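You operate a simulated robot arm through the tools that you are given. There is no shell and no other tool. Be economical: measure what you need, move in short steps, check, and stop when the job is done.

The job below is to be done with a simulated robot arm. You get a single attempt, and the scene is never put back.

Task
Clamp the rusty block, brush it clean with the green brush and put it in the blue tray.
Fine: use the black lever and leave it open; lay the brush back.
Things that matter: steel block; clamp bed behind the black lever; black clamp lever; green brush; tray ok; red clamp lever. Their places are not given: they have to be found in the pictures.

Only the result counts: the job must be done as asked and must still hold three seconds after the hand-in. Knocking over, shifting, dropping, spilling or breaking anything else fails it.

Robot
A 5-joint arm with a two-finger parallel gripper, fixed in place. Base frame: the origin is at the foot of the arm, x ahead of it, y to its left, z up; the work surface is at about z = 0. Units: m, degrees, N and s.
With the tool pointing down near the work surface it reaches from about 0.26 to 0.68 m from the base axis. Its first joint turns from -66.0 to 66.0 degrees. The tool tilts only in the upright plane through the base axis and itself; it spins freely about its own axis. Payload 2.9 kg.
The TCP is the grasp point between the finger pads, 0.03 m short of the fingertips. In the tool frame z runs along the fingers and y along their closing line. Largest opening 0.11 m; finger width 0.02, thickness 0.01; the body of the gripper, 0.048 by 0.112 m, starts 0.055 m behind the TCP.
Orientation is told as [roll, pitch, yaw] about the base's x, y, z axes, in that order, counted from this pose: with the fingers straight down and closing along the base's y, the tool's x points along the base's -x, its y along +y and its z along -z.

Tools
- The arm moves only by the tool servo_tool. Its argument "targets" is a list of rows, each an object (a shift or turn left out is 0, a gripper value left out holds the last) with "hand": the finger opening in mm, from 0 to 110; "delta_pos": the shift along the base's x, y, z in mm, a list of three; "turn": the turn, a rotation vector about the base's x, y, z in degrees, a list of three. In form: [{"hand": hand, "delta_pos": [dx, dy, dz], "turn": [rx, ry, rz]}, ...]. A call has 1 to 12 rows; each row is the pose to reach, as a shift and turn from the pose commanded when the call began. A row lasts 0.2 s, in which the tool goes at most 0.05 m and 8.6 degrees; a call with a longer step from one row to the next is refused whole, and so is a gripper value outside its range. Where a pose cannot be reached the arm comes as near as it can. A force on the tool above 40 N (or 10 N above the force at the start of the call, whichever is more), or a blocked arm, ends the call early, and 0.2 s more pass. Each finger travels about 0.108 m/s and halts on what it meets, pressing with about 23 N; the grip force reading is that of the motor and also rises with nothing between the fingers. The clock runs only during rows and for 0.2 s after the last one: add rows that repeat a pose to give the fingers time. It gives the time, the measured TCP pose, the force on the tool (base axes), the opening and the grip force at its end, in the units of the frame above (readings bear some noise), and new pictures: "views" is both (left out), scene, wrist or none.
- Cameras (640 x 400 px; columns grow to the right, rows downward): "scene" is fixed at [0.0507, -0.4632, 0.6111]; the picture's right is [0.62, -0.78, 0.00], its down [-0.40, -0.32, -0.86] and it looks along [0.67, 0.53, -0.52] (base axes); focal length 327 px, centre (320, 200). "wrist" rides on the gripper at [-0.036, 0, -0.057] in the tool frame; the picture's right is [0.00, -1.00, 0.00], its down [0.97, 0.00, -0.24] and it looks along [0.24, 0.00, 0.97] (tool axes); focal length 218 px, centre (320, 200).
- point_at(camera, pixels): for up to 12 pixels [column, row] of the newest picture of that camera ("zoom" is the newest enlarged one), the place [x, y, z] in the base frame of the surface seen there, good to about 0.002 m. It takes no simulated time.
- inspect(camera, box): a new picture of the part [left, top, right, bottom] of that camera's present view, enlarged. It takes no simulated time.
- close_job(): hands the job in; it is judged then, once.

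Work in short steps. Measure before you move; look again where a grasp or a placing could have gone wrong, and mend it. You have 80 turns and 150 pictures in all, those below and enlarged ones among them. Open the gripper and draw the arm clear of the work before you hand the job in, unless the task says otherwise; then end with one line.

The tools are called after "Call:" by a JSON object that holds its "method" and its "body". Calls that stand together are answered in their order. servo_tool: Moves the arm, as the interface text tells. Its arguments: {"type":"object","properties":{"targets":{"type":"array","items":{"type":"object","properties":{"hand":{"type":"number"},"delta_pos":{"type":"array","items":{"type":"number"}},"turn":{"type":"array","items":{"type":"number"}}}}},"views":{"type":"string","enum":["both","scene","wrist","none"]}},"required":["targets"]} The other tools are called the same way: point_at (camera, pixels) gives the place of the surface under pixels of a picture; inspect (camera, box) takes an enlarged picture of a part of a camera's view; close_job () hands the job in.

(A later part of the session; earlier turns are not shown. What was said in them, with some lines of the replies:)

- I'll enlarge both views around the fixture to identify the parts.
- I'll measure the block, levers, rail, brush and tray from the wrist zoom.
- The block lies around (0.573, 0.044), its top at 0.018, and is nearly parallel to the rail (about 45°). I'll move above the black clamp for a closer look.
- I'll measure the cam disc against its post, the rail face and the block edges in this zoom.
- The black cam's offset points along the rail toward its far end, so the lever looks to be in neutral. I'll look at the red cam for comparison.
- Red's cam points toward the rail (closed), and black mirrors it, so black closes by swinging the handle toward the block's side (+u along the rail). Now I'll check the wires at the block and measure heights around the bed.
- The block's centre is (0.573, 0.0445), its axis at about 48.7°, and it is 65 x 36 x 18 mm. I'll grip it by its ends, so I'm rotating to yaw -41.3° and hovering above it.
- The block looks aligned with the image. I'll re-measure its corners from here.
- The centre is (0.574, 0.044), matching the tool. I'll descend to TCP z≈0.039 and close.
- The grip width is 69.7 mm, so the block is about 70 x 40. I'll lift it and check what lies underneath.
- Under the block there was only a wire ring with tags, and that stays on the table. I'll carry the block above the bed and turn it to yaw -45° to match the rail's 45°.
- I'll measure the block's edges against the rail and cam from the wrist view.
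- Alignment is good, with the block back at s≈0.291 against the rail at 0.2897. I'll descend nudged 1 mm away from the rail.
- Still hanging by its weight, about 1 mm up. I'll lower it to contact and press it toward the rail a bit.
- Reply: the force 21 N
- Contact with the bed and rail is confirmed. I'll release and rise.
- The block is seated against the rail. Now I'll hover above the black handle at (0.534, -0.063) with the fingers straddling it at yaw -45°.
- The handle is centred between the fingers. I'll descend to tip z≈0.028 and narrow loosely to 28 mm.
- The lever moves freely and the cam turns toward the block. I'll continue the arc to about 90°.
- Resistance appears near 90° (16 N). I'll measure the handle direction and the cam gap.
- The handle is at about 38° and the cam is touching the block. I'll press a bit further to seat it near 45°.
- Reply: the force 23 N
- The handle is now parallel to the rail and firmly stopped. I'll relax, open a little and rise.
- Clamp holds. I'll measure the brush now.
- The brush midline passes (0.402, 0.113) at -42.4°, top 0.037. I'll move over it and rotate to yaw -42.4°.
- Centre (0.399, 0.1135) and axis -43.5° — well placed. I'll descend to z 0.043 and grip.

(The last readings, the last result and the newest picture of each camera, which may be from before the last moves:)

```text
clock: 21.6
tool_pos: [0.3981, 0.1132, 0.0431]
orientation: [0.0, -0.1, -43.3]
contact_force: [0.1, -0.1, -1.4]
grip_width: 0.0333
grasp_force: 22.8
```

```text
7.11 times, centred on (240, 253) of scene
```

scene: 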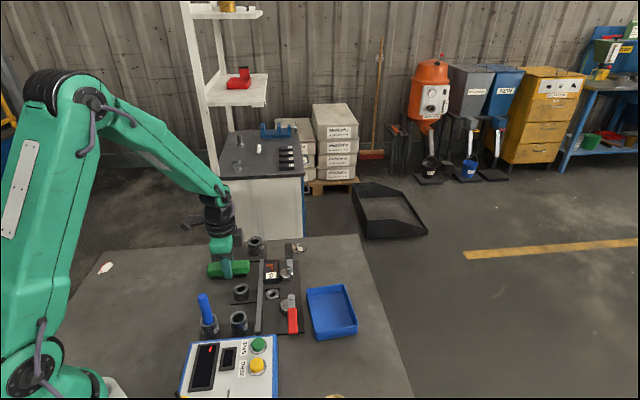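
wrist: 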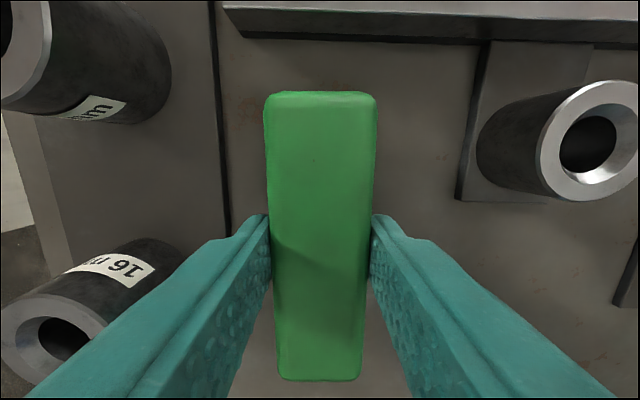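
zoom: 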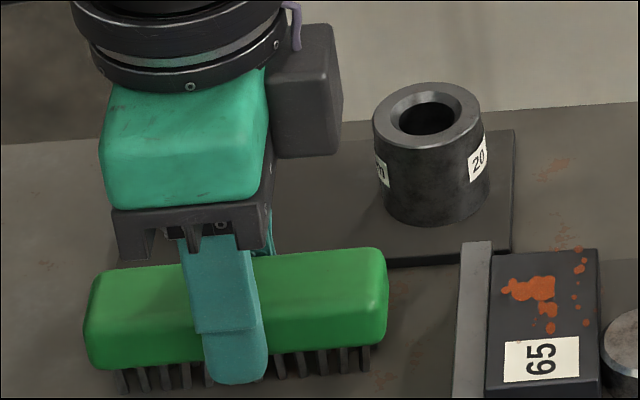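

The brush is gripped. I'll lift it and carry it above the block (brush centre at s=0.293, t=0.345), keeping its long axis across the rail so its end stays short of the closed lever.

Call:
{"method": "servo_tool", "body": {"targets": [{"delta_pos": [0, 0, 40]}, {"delta_pos": [0, 0, 80]}, {"delta_pos": [18, -25, 80], "turn": [0, 0, -1.5]}, {"delta_pos": [36, -50, 80], "turn": [0, 0, -1.5]}, {"delta_pos": [53, -76.5, 60], "turn": [0, 0, -1.5]}, {"delta_pos": [53, -76.5, 35], "turn": [0, 0, -1.5]}, {"delta_pos": [53, -76.5, 35], "turn": [0, 0, -1.5]}]}}

Call:
{"method": "inspect", "body": {"camera": "scene", "box": [225, 215, 325, 277]}}

```text
clock: 23.2
tool_pos: [0.453, 0.037, 0.0774]
orientation: [0.0, 0.1, -44.9]
contact_force: [0.4, -0.8, -0.4]
grip_width: 0.0334
grasp_force: 23.0
```

scene: 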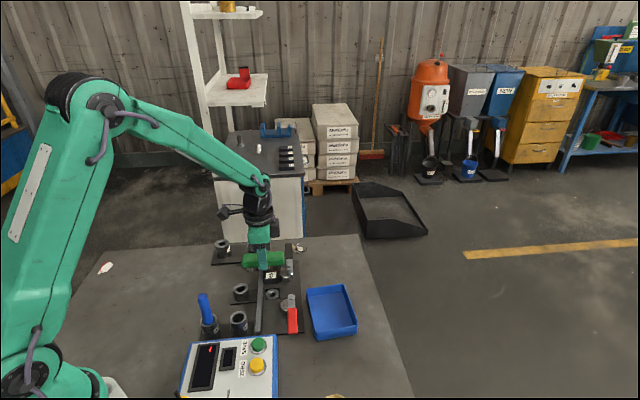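
wrist: 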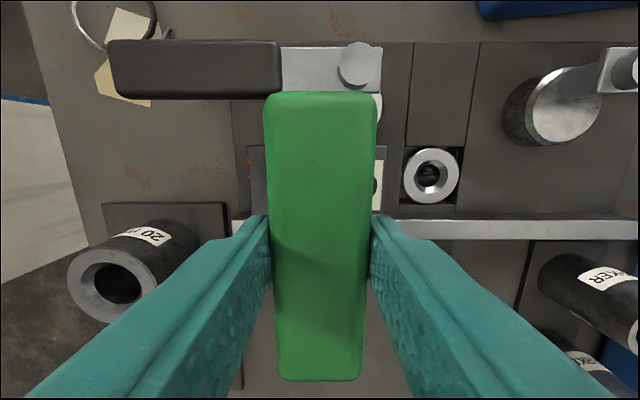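

```text
6.40 times, centred on (275, 246) of scene
```

zoom: 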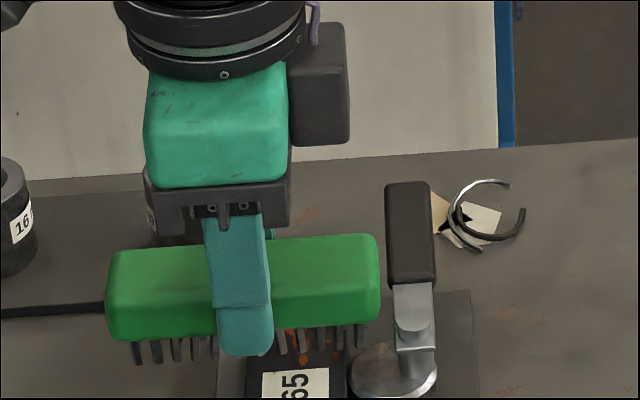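

Call:
{"method": "point_at", "body": {"camera": "wrist", "pixels": [[320, 97], [320, 376], [200, 91], [200, 44], [330, 90], [360, 62], [430, 200]]}}

Call:
{"method": "point_at", "body": {"camera": "zoom", "pixels": [[375, 240], [376, 300], [362, 345], [390, 270], [390, 240], [398, 330]]}}

```text
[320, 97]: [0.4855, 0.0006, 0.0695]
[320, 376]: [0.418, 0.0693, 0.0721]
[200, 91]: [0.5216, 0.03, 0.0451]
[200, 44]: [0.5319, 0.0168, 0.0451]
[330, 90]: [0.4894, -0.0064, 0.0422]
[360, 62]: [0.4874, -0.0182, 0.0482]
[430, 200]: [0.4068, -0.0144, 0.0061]
```

```text
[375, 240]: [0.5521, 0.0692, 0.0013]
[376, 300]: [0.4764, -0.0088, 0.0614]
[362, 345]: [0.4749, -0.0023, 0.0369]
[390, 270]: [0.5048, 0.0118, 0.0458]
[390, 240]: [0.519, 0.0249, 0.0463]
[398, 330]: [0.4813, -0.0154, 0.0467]
```

The brush end clears the handle by about 5 mm; I'll back off 2.5 mm more. I'll lower to light contact at the label end first.

Call:
{"method": "servo_tool", "body": {"targets": [{"delta_pos": [-17, -13.4, 0]}, {"delta_pos": [-17, -13.4, -6]}, {"delta_pos": [-17, -13.4, -9]}, {"delta_pos": [-17, -13.4, -10.5]}, {"delta_pos": [-17, -13.4, -10.5]}], "views": "none"}}

Call:
{"method": "inspect", "body": {"camera": "scene", "box": [225, 225, 325, 287]}}

```text
clock: 24.4
tool_pos: [0.4349, 0.0238, 0.0664]
orientation: [0.0, 0.0, -44.9]
contact_force: [0.2, -0.5, -0.7]
grip_width: 0.0334
grasp_force: 23.0
```

```text
6.40 times, centred on (275, 256) of scene
```

zoom: 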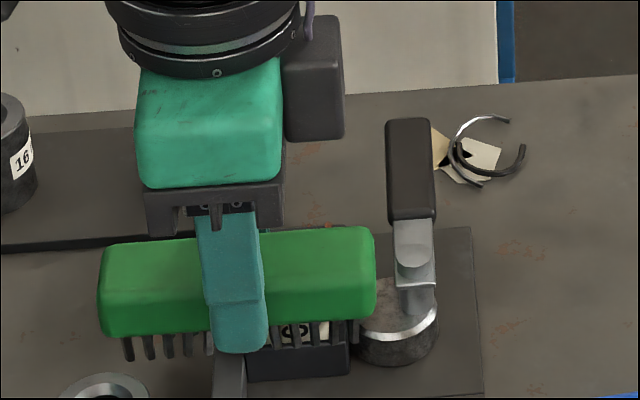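

No contact force yet. I'll lower 2 mm more and make a first stroke toward the far end.

Call:
{"method": "servo_tool", "body": {"targets": [{"delta_pos": [0, 0, -1]}, {"delta_pos": [0, 0, -2]}, {"delta_pos": [7, 7, -2]}, {"delta_pos": [14, 14, -2]}, {"delta_pos": [21, 21, -2]}, {"delta_pos": [28, 28, -2]}, {"delta_pos": [35, 35, -2]}, {"delta_pos": [38, 38, -2]}], "views": "none"}}

Call:
{"method": "inspect", "body": {"camera": "scene", "box": [225, 215, 325, 277]}}

```text
clock: 26.2
tool_pos: [0.473, 0.0602, 0.0655]
orientation: [0.0, 0.0, -45.0]
contact_force: [-3.4, -6.4, 18.8]
grip_width: 0.0332
grasp_force: 23.1
```

```text
6.40 times, centred on (275, 246) of scene
```

zoom: 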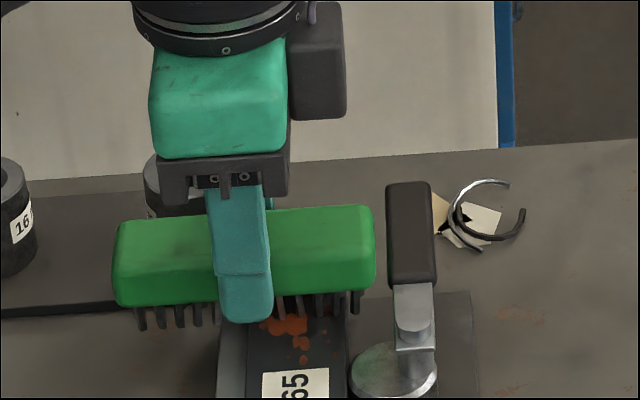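

Good contact (about 19 N). The rust is still there, so I'll brush back and forth several times.

Call:
{"method": "servo_tool", "body": {"targets": [{"delta_pos": [-12, -12, 0]}, {"delta_pos": [-24, -24, 0]}, {"delta_pos": [-34, -34, 0]}, {"delta_pos": [-24, -24, 0]}, {"delta_pos": [-12, -12, 0]}, {"delta_pos": [0, 0, 0]}, {"delta_pos": [-12, -12, 0]}, {"delta_pos": [-24, -24, 0]}, {"delta_pos": [-34, -34, 0]}, {"delta_pos": [-24, -24, 0]}, {"delta_pos": [-12, -12, 0]}, {"delta_pos": [0, 0, 0]}], "views": "none"}}

Call:
{"method": "inspect", "body": {"camera": "scene", "box": [225, 215, 325, 277]}}

```text
clock: 28.8
tool_pos: [0.4723, 0.0613, 0.0657]
orientation: [0.0, 0.1, -45.0]
contact_force: [-6.8, -7.6, 27.6]
grip_width: 0.0333
grasp_force: 22.8
```

```text
6.40 times, centred on (275, 246) of scene
```

zoom: 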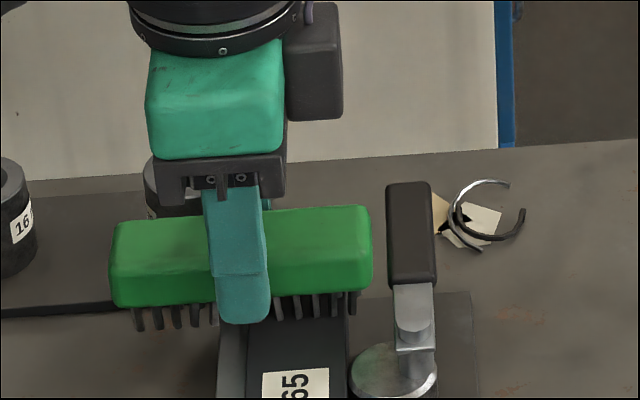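

The visible face is now clean. One more pass, then I'll lift the brush to look at the whole top.

Call:
{"method": "servo_tool", "body": {"targets": [{"delta_pos": [-12, -12, 0]}, {"delta_pos": [-24, -24, 0]}, {"delta_pos": [-34, -34, 0]}, {"delta_pos": [-24, -24, 0]}, {"delta_pos": [-12, -12, 0]}, {"delta_pos": [0, 0, 0]}, {"delta_pos": [0, 0, 20]}, {"delta_pos": [-10, 20, 57]}, {"delta_pos": [-30, 40, 57]}, {"delta_pos": [-50, 55, 57]}, {"delta_pos": [-50, 55, 57]}]}}

Call:
{"method": "inspect", "body": {"camera": "scene", "box": [205, 215, 325, 290]}}

```text
clock: 31.2
tool_pos: [0.4223, 0.1157, 0.1199]
orientation: [-0.1, 0.0, -45.0]
contact_force: [0.7, 0.1, -0.9]
grip_width: 0.0333
grasp_force: 22.6
```

scene: 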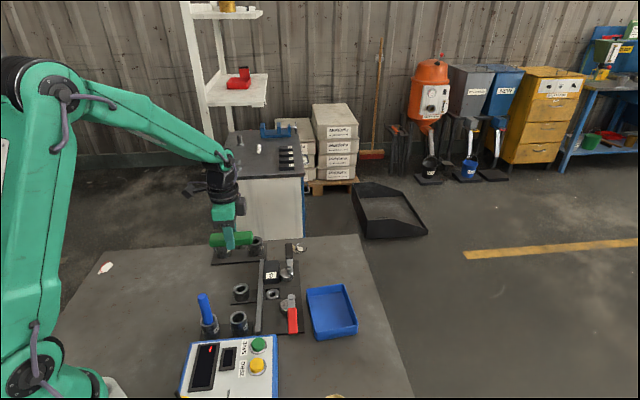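
wrist: 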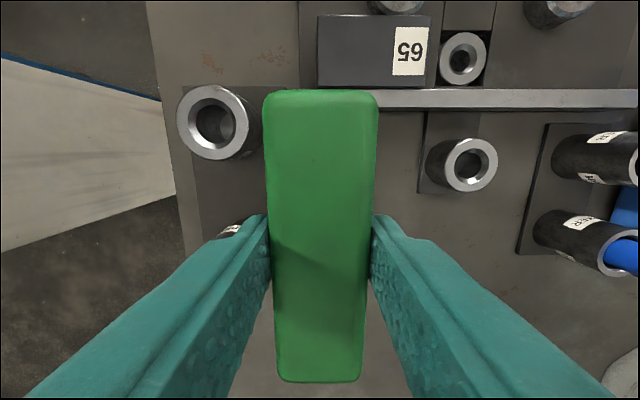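

```text
5.33 times, centred on (265, 252) of scene
```

zoom: 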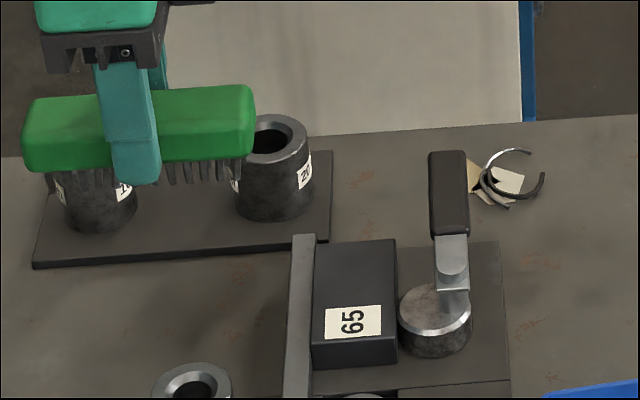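

The block top is clean. I'll return the brush to where it lay: shift (-24, -3), turn +1.5°, and lower carefully.

Call:
{"method": "servo_tool", "body": {"targets": [{"delta_pos": [-24, -3, 0], "turn": [0, 0, 1.5]}, {"delta_pos": [-24, -3, -35], "turn": [0, 0, 1.5]}, {"delta_pos": [-24, -3, -65], "turn": [0, 0, 1.5]}, {"delta_pos": [-24, -3, -73], "turn": [0, 0, 1.5]}, {"delta_pos": [-24, -3, -73], "turn": [0, 0, 1.5]}], "views": "wrist"}}

Call:
{"method": "inspect", "body": {"camera": "scene", "box": [195, 225, 285, 281]}}

```text
clock: 32.4
tool_pos: [0.3986, 0.1123, 0.05]
orientation: [0.0, 0.0, -43.4]
contact_force: [-0.4, -0.2, -0.8]
grip_width: 0.0336
grasp_force: 23.1
```

wrist: 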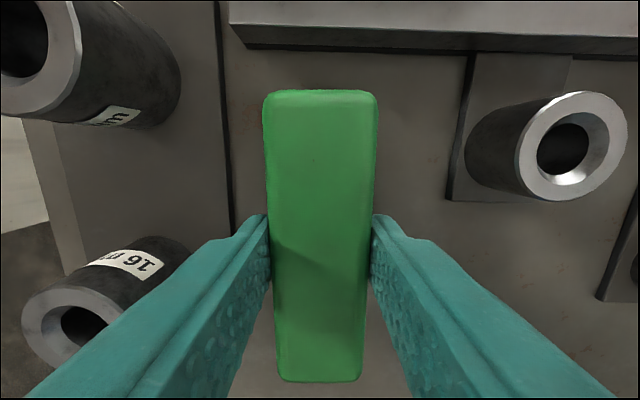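

```text
7.11 times, centred on (240, 253) of scene
```

zoom: 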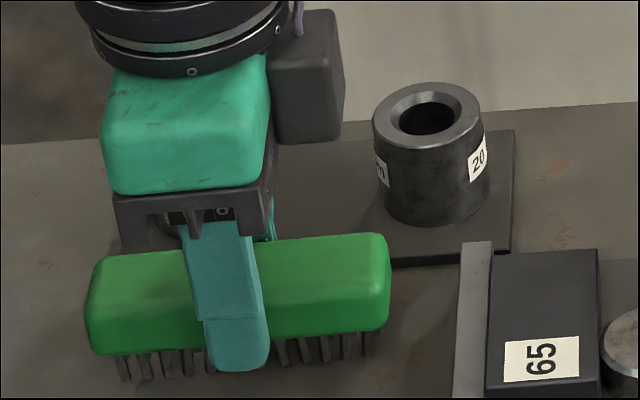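

Still 6–7 mm up. I'll lower in small steps until it touches.

Call:
{"method": "servo_tool", "body": {"targets": [{"delta_pos": [0, 0, -3]}, {"delta_pos": [0, 0, -5]}, {"delta_pos": [0, 0, -6]}, {"delta_pos": [0, 0, -6.5]}, {"delta_pos": [0, 0, -6.5]}], "views": "none"}}

```text
clock: 33.6
tool_pos: [0.3989, 0.1135, 0.0413]
orientation: [0.0, 0.0, -43.4]
contact_force: [0.2, -1.0, -0.1]
grip_width: 0.0334
grasp_force: 23.1
```

Call:
{"method": "servo_tool", "body": {"targets": [{"delta_pos": [0, 0, -0.7]}, {"delta_pos": [0, 0, -1.2]}], "views": "none"}}

Call:
{"method": "inspect", "body": {"camera": "scene", "box": [195, 225, 285, 281]}}

```text
clock: 34.2
tool_pos: [0.399, 0.113, 0.041]
orientation: [0.2, 0.0, -43.4]
contact_force: [-3.2, 0.7, 13.8]
grip_width: 0.0335
grasp_force: 22.9
```

```text
7.11 times, centred on (240, 253) of scene
```

zoom: 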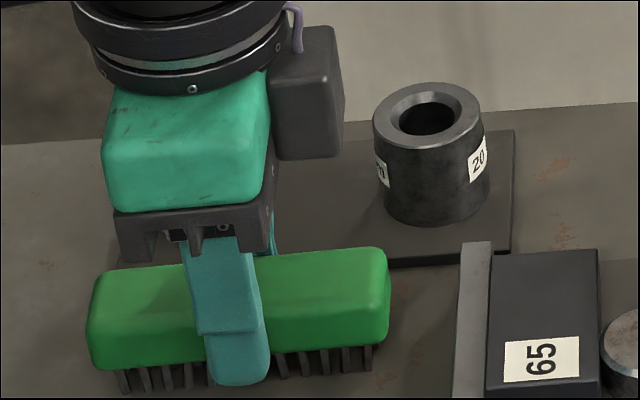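

It is resting on the table at the original spot. I'll ease up 0.8 mm, release and rise.

Call:
{"method": "servo_tool", "body": {"targets": [{"delta_pos": [0, 0, 0.8]}, {"delta_pos": [0, 0, 0.8], "hand": 60}, {"delta_pos": [0, 0, 0.8], "hand": 60}, {"delta_pos": [0, 0, 40], "hand": 60}, {"delta_pos": [0, 0, 85], "hand": 60}, {"delta_pos": [0, 0, 130], "hand": 60}], "views": "wrist"}}

Call:
{"method": "inspect", "body": {"camera": "scene", "box": [195, 225, 285, 281]}}

```text
clock: 35.6
tool_pos: [0.4001, 0.1142, 0.1685]
orientation: [0.1, -0.1, -43.4]
contact_force: [-0.6, -0.3, -0.6]
grip_width: 0.0597
grasp_force: 0.0
```

wrist: 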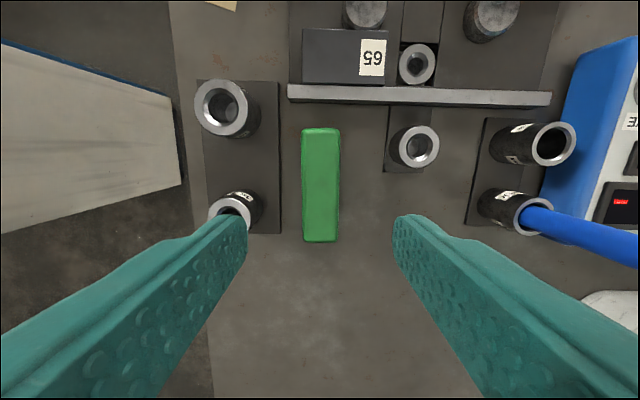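

```text
7.11 times, centred on (240, 253) of scene
```

zoom: 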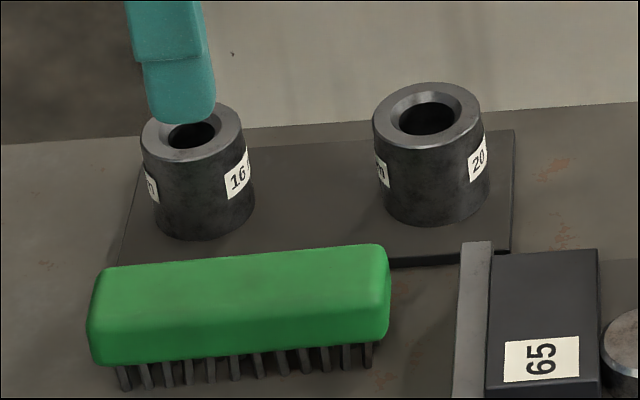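

The brush is back as it was. Now I'll return above the closed handle, at yaw +45°.

Call:
{"method": "servo_tool", "body": {"targets": [{"delta_pos": [12, -8, 5], "turn": [0, 0, 8], "hand": 42}, {"delta_pos": [24, -16, 5], "turn": [0, 0, 16]}, {"delta_pos": [36, -24, 5], "turn": [0, 0, 24]}, {"delta_pos": [48, -32, 5], "turn": [0, 0, 32]}, {"delta_pos": [60, -40, 5], "turn": [0, 0, 40]}, {"delta_pos": [72, -48, 5], "turn": [0, 0, 48]}, {"delta_pos": [84, -56, 5], "turn": [0, 0, 56]}, {"delta_pos": [96, -64, 5], "turn": [0, 0, 64]}, {"delta_pos": [108, -72, 5], "turn": [0, 0, 72]}, {"delta_pos": [120, -78, -20], "turn": [0, 0, 80]}, {"delta_pos": [133.9, -83.9, -60], "turn": [0, 0, 88.4]}, {"delta_pos": [133.9, -83.9, -65], "turn": [0, 0, 88.4]}], "views": "wrist"}}

Call:
{"method": "inspect", "body": {"camera": "scene", "box": [245, 215, 365, 290]}}

```text
clock: 38.2
tool_pos: [0.531, 0.0309, 0.1062]
orientation: [0.0, 0.0, 45.1]
contact_force: [-0.6, -0.1, 0.0]
grip_width: 0.042
grasp_force: 0.1
```

wrist: 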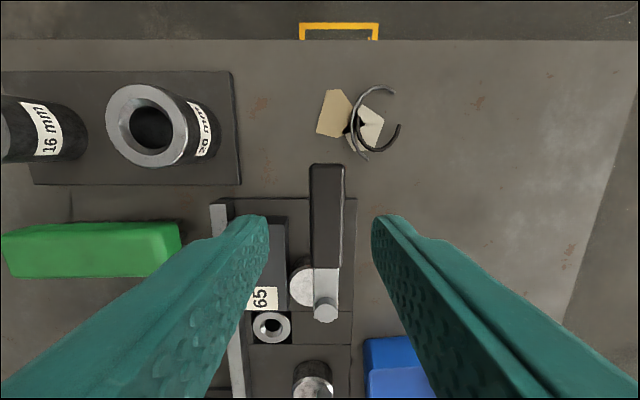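

```text
5.33 times, centred on (305, 252) of scene
```

zoom: 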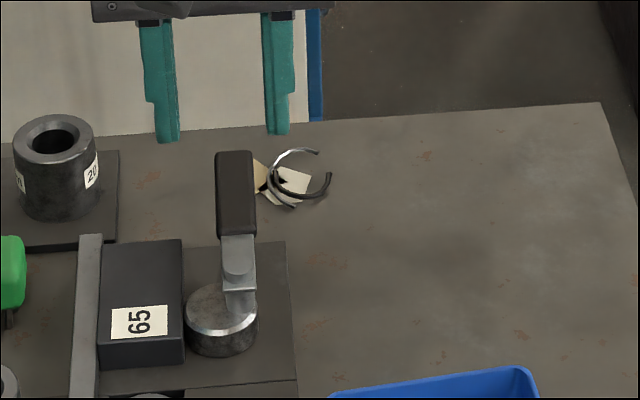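

Centred. I'll descend to z≈0.060, narrow, and start the reverse arc.

Call:
{"method": "servo_tool", "body": {"targets": [{"delta_pos": [1, -1, -25]}, {"delta_pos": [1, -1, -46]}, {"delta_pos": [1, -1, -46], "hand": 28}, {"delta_pos": [1, -1, -46], "hand": 28}, {"delta_pos": [7, -7.9, -46], "turn": [0, 0, -8]}, {"delta_pos": [12, -15.5, -46], "turn": [0, 0, -16]}, {"delta_pos": [15.8, -23.8, -46], "turn": [0, 0, -24]}, {"delta_pos": [18.5, -32.6, -46], "turn": [0, 0, -32]}, {"delta_pos": [19.9, -41.6, -46], "turn": [0, 0, -40]}], "views": "wrist"}}

Call:
{"method": "inspect", "body": {"camera": "scene", "box": [245, 215, 365, 290]}}

```text
clock: 40.2
tool_pos: [0.5519, -0.0122, 0.0599]
orientation: [0.0, 0.0, 4.8]
contact_force: [0.3, 1.7, -0.7]
grip_width: 0.0286
grasp_force: 0.4
```

wrist: 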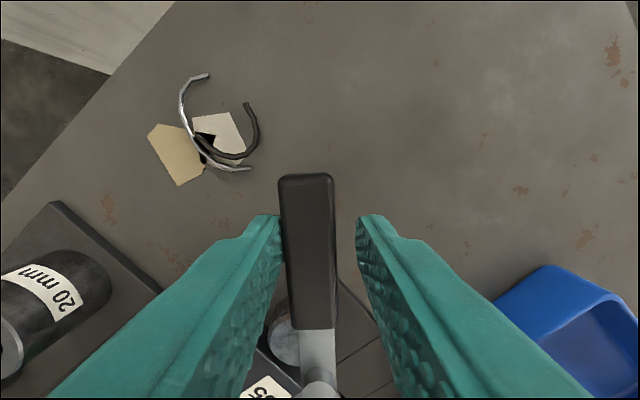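

```text
5.33 times, centred on (305, 252) of scene
```

zoom: 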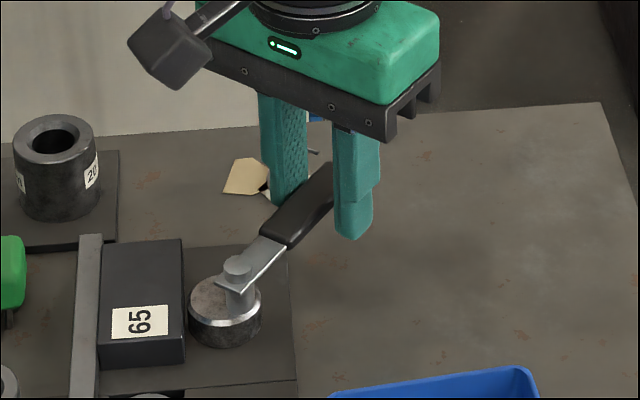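

The lever is opening freely. I'll continue to the original open position.

Call:
{"method": "servo_tool", "body": {"targets": [{"delta_pos": [0.2, -9.1, 0], "turn": [0, 0, -8]}, {"delta_pos": [-0.9, -18.2, 0], "turn": [0, 0, -16]}, {"delta_pos": [-3.3, -27, 0], "turn": [0, 0, -24]}, {"delta_pos": [-6.8, -35.4, 0], "turn": [0, 0, -32]}, {"delta_pos": [-11.5, -43.3, 0], "turn": [0, 0, -40]}, {"delta_pos": [-17.3, -50.4, 0], "turn": [0, 0, -48]}, {"delta_pos": [-22.2, -55.1, 0], "turn": [0, 0, -50]}, {"delta_pos": [-22.2, -55.1, 0], "turn": [0, 0, -50]}], "views": "wrist"}}

Call:
{"method": "inspect", "body": {"camera": "scene", "box": [245, 215, 365, 290]}}

```text
clock: 42.0
tool_pos: [0.5311, -0.068, 0.0601]
orientation: [-0.1, 0.0, -45.1]
contact_force: [1.3, 1.6, -0.1]
grip_width: 0.0295
grasp_force: 1.2
```

wrist: 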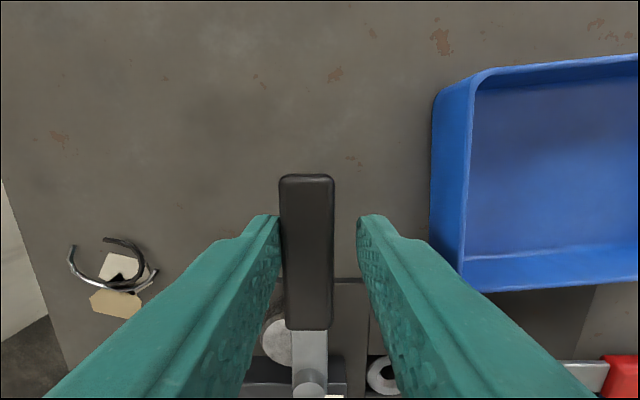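

```text
5.33 times, centred on (305, 252) of scene
```

zoom: 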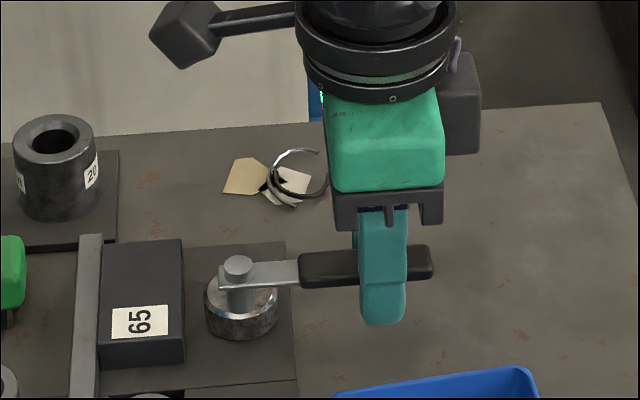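

The lever matches its original open position. I'll back off, rise, and go over the block with the fingers at 84 mm.

Call:
{"method": "servo_tool", "body": {"targets": [{"delta_pos": [4, 4, 0]}, {"delta_pos": [4, 4, 40]}, {"delta_pos": [4, 4, 80]}, {"delta_pos": [-18, 28, 80], "hand": 84}, {"delta_pos": [-42, 60, 80], "hand": 84}, {"delta_pos": [-65.6, 92, 70], "hand": 84}, {"delta_pos": [-65.6, 92, 50], "hand": 84}, {"delta_pos": [-65.6, 92, 50], "hand": 84}], "views": "wrist"}}

Call:
{"method": "inspect", "body": {"camera": "scene", "box": [245, 215, 365, 290]}}

```text
clock: 43.8
tool_pos: [0.4642, 0.0244, 0.1101]
orientation: [0.0, 0.1, -45.0]
contact_force: [-0.3, -0.3, -0.2]
grip_width: 0.0837
grasp_force: 0.0
```

wrist: 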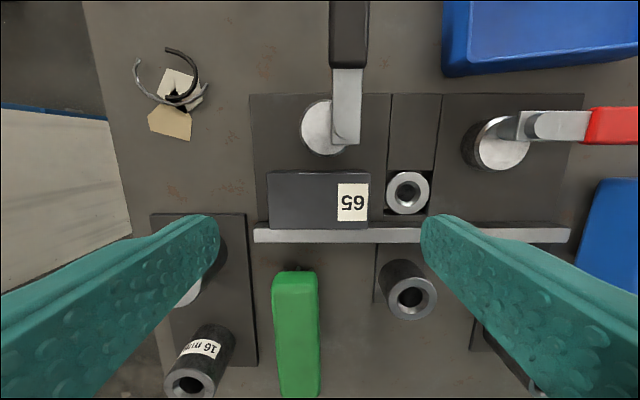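

```text
5.33 times, centred on (305, 252) of scene
```

zoom: 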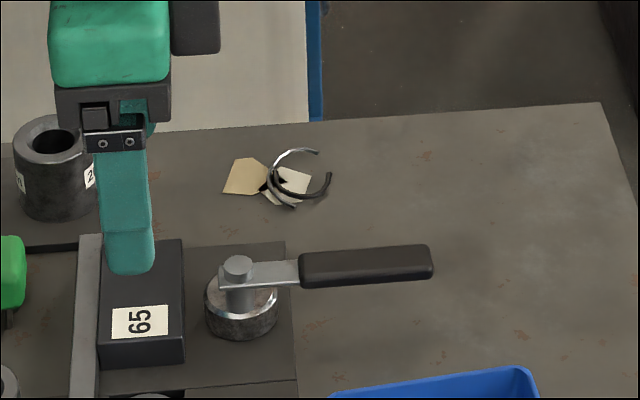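

Call:
{"method": "point_at", "body": {"camera": "wrist", "pixels": [[272, 176], [366, 178], [273, 226], [365, 226], [320, 200]]}}

Call:
{"method": "inspect", "body": {"camera": "wrist", "box": [240, 80, 400, 250]}}

```text
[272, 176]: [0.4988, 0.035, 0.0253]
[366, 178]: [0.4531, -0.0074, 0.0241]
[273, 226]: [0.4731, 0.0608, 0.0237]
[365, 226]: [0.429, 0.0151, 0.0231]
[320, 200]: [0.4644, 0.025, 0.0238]
```

```text
2.35 times, centred on (320, 165) of wrist
```

zoom: 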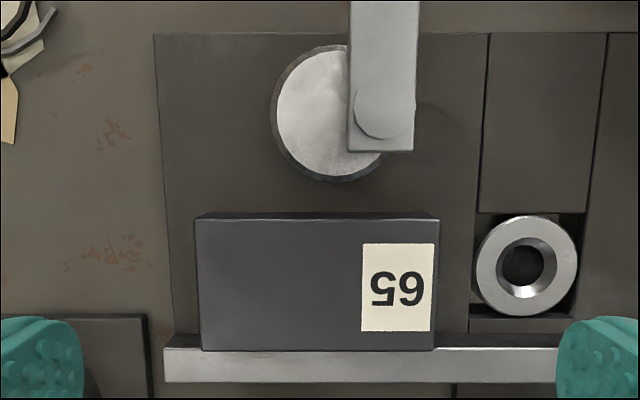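

The block's centre is (0.4635, 0.026), under the tool and clean. I'll descend, grip and lift.

Call:
{"method": "servo_tool", "body": {"targets": [{"delta_pos": [0, 0.5, -35]}, {"delta_pos": [0, 0.5, -58]}, {"delta_pos": [0, 0.5, -66]}, {"delta_pos": [0, 0.5, -66], "hand": 55}, {"delta_pos": [0, 0.5, -66], "hand": 55}, {"delta_pos": [0, 0.5, -66], "hand": 55}, {"delta_pos": [0.7, -0.2, -60], "hand": 55}, {"delta_pos": [0.7, -0.2, -35], "hand": 55}, {"delta_pos": [0.7, -0.2, 5], "hand": 55}, {"delta_pos": [0.7, -0.2, 30], "hand": 55}]}}

```text
clock: 46.0
tool_pos: [0.4663, 0.0227, 0.1427]
orientation: [0.0, 0.0, -44.8]
contact_force: [0.3, 0.5, -3.5]
grip_width: 0.0697
grasp_force: 23.5
```

scene: 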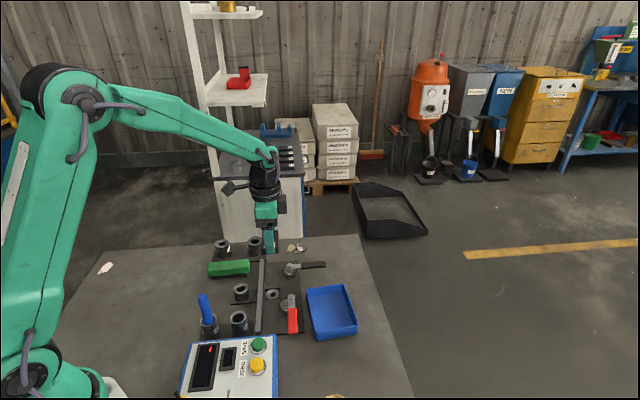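
wrist: 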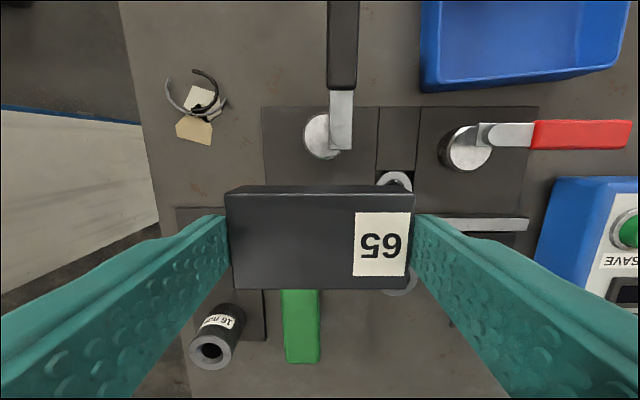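

The block is held. I'll carry it over the tray centre (~(0.461, -0.168)), turning 5° to match the tray's 50° axis.

Call:
{"method": "servo_tool", "body": {"targets": [{"delta_pos": [0, -35, 0], "turn": [0, 0, 1]}, {"delta_pos": [0, -75, 0], "turn": [0, 0, 3]}, {"delta_pos": [-2, -115, 0], "turn": [0, 0, 5]}, {"delta_pos": [-3, -155, 0], "turn": [0, 0, 5]}, {"delta_pos": [-5, -191, 0], "turn": [0, 0, 5]}, {"delta_pos": [-5, -191, 0], "turn": [0, 0, 5]}]}}

Call:
{"method": "inspect", "body": {"camera": "scene", "box": [265, 245, 385, 345]}}

```text
clock: 47.4
tool_pos: [0.4625, -0.1683, 0.1397]
orientation: [0.0, 0.0, -40.0]
contact_force: [-0.3, -0.3, -4.5]
grip_width: 0.0697
grasp_force: 23.2
```

scene: 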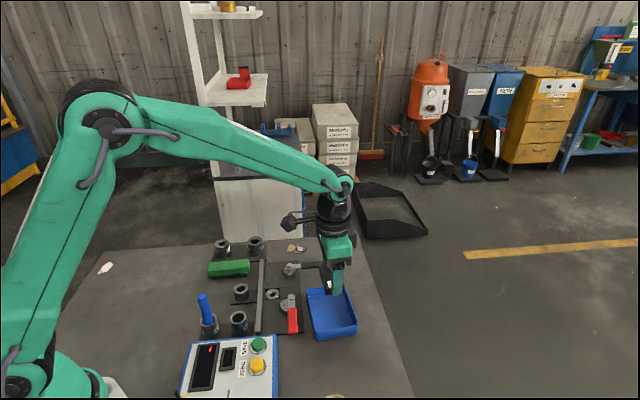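
wrist: 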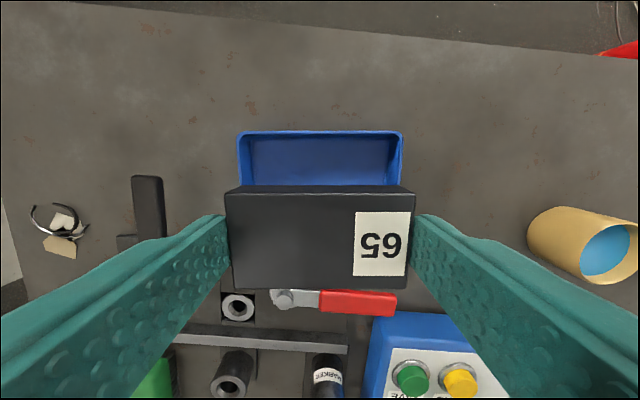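

```text
4.00 times, centred on (325, 295) of scene
```

zoom: 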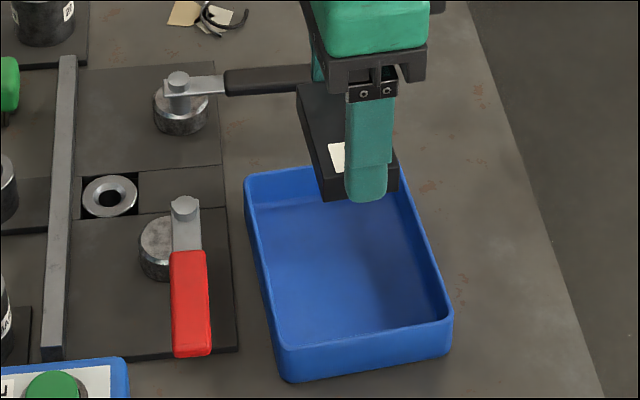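

Aligned with the tray. I'll measure its rim and floor precisely.

Call:
{"method": "point_at", "body": {"camera": "zoom", "pixels": [[246, 180], [448, 318], [284, 344], [402, 165], [258, 240], [425, 240], [365, 335], [350, 260], [300, 175]]}}

Call:
{"method": "point_at", "body": {"camera": "wrist", "pixels": [[240, 134], [401, 134], [320, 133], [243, 160], [397, 160], [320, 165], [229, 196], [411, 196], [238, 285], [402, 285]]}}

```text
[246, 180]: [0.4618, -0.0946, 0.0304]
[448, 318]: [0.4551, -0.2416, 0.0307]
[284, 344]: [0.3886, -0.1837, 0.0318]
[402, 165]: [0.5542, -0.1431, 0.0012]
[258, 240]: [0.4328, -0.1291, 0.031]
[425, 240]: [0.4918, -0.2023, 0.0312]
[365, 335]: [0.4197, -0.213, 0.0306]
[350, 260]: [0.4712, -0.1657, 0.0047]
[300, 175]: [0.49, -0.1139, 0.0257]
```

```text
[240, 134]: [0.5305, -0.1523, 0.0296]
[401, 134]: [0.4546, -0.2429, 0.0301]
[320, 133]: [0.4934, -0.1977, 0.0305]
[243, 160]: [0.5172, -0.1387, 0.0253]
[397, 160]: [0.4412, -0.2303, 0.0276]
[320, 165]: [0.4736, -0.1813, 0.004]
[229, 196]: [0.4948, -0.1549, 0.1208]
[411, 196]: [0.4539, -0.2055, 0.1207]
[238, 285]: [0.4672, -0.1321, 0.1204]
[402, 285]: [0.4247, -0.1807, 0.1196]
```

The tray's centre is (0.459, -0.168) and the block's is (0.460, -0.168). I'll lower to near the floor (~0.0045).

Call:
{"method": "servo_tool", "body": {"targets": [{"delta_pos": [-1, 0, -40]}, {"delta_pos": [-1, 0, -75]}, {"delta_pos": [-1, 0, -92]}, {"delta_pos": [-1, 0, -96]}, {"delta_pos": [-1, 0, -96]}], "views": "wrist"}}

Call:
{"method": "inspect", "body": {"camera": "scene", "box": [265, 245, 385, 345]}}

```text
clock: 48.6
tool_pos: [0.4595, -0.1693, 0.0444]
orientation: [0.0, 0.0, -40.0]
contact_force: [0.2, 0.0, -3.3]
grip_width: 0.0698
grasp_force: 23.5
```

wrist: 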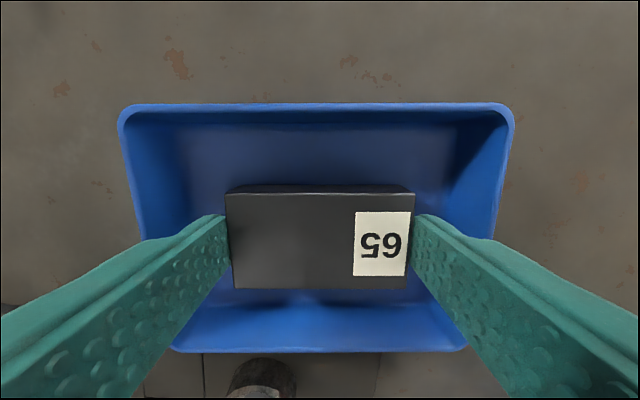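

```text
4.00 times, centred on (325, 295) of scene
```

zoom: 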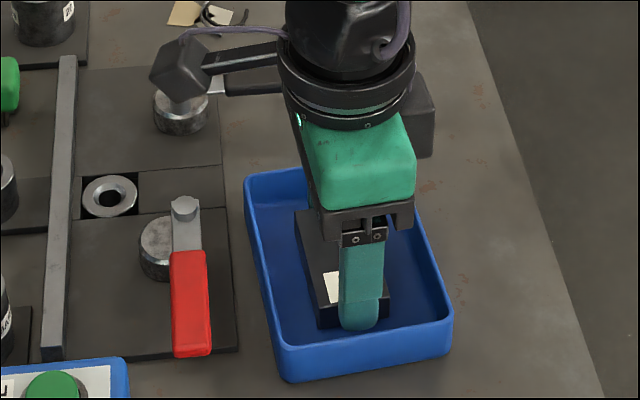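

It's just above the floor. I'll lower gently to contact.

Call:
{"method": "servo_tool", "body": {"targets": [{"delta_pos": [0, 0, -1]}, {"delta_pos": [0, 0, -2]}, {"delta_pos": [0, 0, -2]}], "views": "none"}}

```text
clock: 49.4
tool_pos: [0.4598, -0.1674, 0.0421]
orientation: [-0.1, 0.1, -40.0]
contact_force: [-0.5, 0.5, -4.5]
grip_width: 0.0697
grasp_force: 22.7
```

Call:
{"method": "servo_tool", "body": {"targets": [{"delta_pos": [0, 0, -0.8]}, {"delta_pos": [0, 0, -1.6]}, {"delta_pos": [0, 0, -1.6]}], "views": "none"}}

```text
clock: 50.2
tool_pos: [0.4589, -0.1672, 0.0404]
orientation: [0.0, -0.1, -40.1]
contact_force: [-4.9, 2.8, 14.0]
grip_width: 0.0698
grasp_force: 22.9
```

Contact with the tray floor (14 N). I'll ease up slightly, release with a small opening, and rise.

Call:
{"method": "servo_tool", "body": {"targets": [{"delta_pos": [0, 0, 0.8]}, {"delta_pos": [0, 0, 0.8], "hand": 77}, {"delta_pos": [0, 0, 0.8], "hand": 77}, {"delta_pos": [0, 0, 40], "hand": 77}, {"delta_pos": [0, 0, 85], "hand": 77}, {"delta_pos": [0, 0, 130], "hand": 77}, {"delta_pos": [0, 0, 175], "hand": 77}, {"delta_pos": [0, 0, 200], "hand": 77}]}}

Call:
{"method": "inspect", "body": {"camera": "scene", "box": [185, 225, 385, 350]}}

```text
clock: 52.0
tool_pos: [0.4587, -0.1675, 0.2393]
orientation: [0.0, 0.0, -40.0]
contact_force: [-0.8, 0.0, 0.8]
grip_width: 0.0768
grasp_force: 0.1
```

scene: 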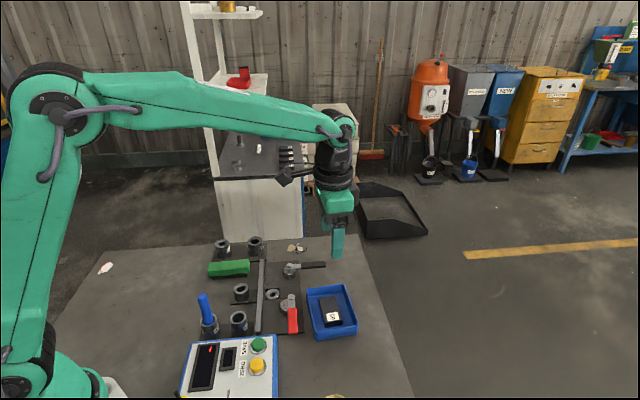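
wrist: 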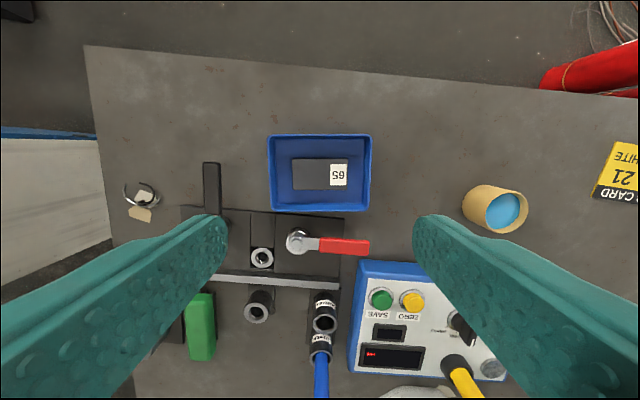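

```text
3.20 times, centred on (285, 288) of scene
```

zoom: 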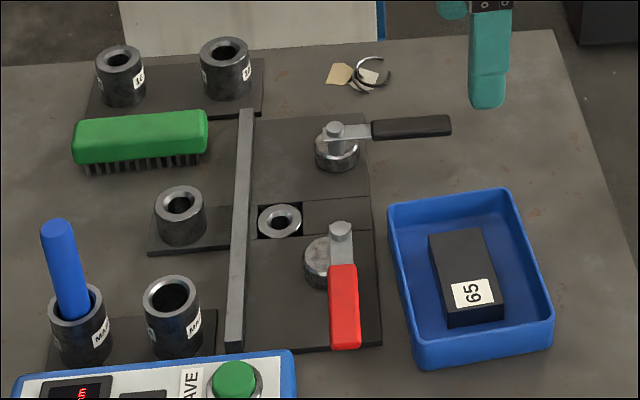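

The clean block lies flat in the tray, the black lever is open, the red lever is untouched, and the brush is back. The gripper is open and clear, so I'm handing in.

Call:
{"method": "close_job", "body": {}}

```text
The job is handed in.
```

The job is handed in: I clamped the block with the black lever, brushed its top clean of rust and put it in the blue tray; the black lever is open and the brush is back in its place.
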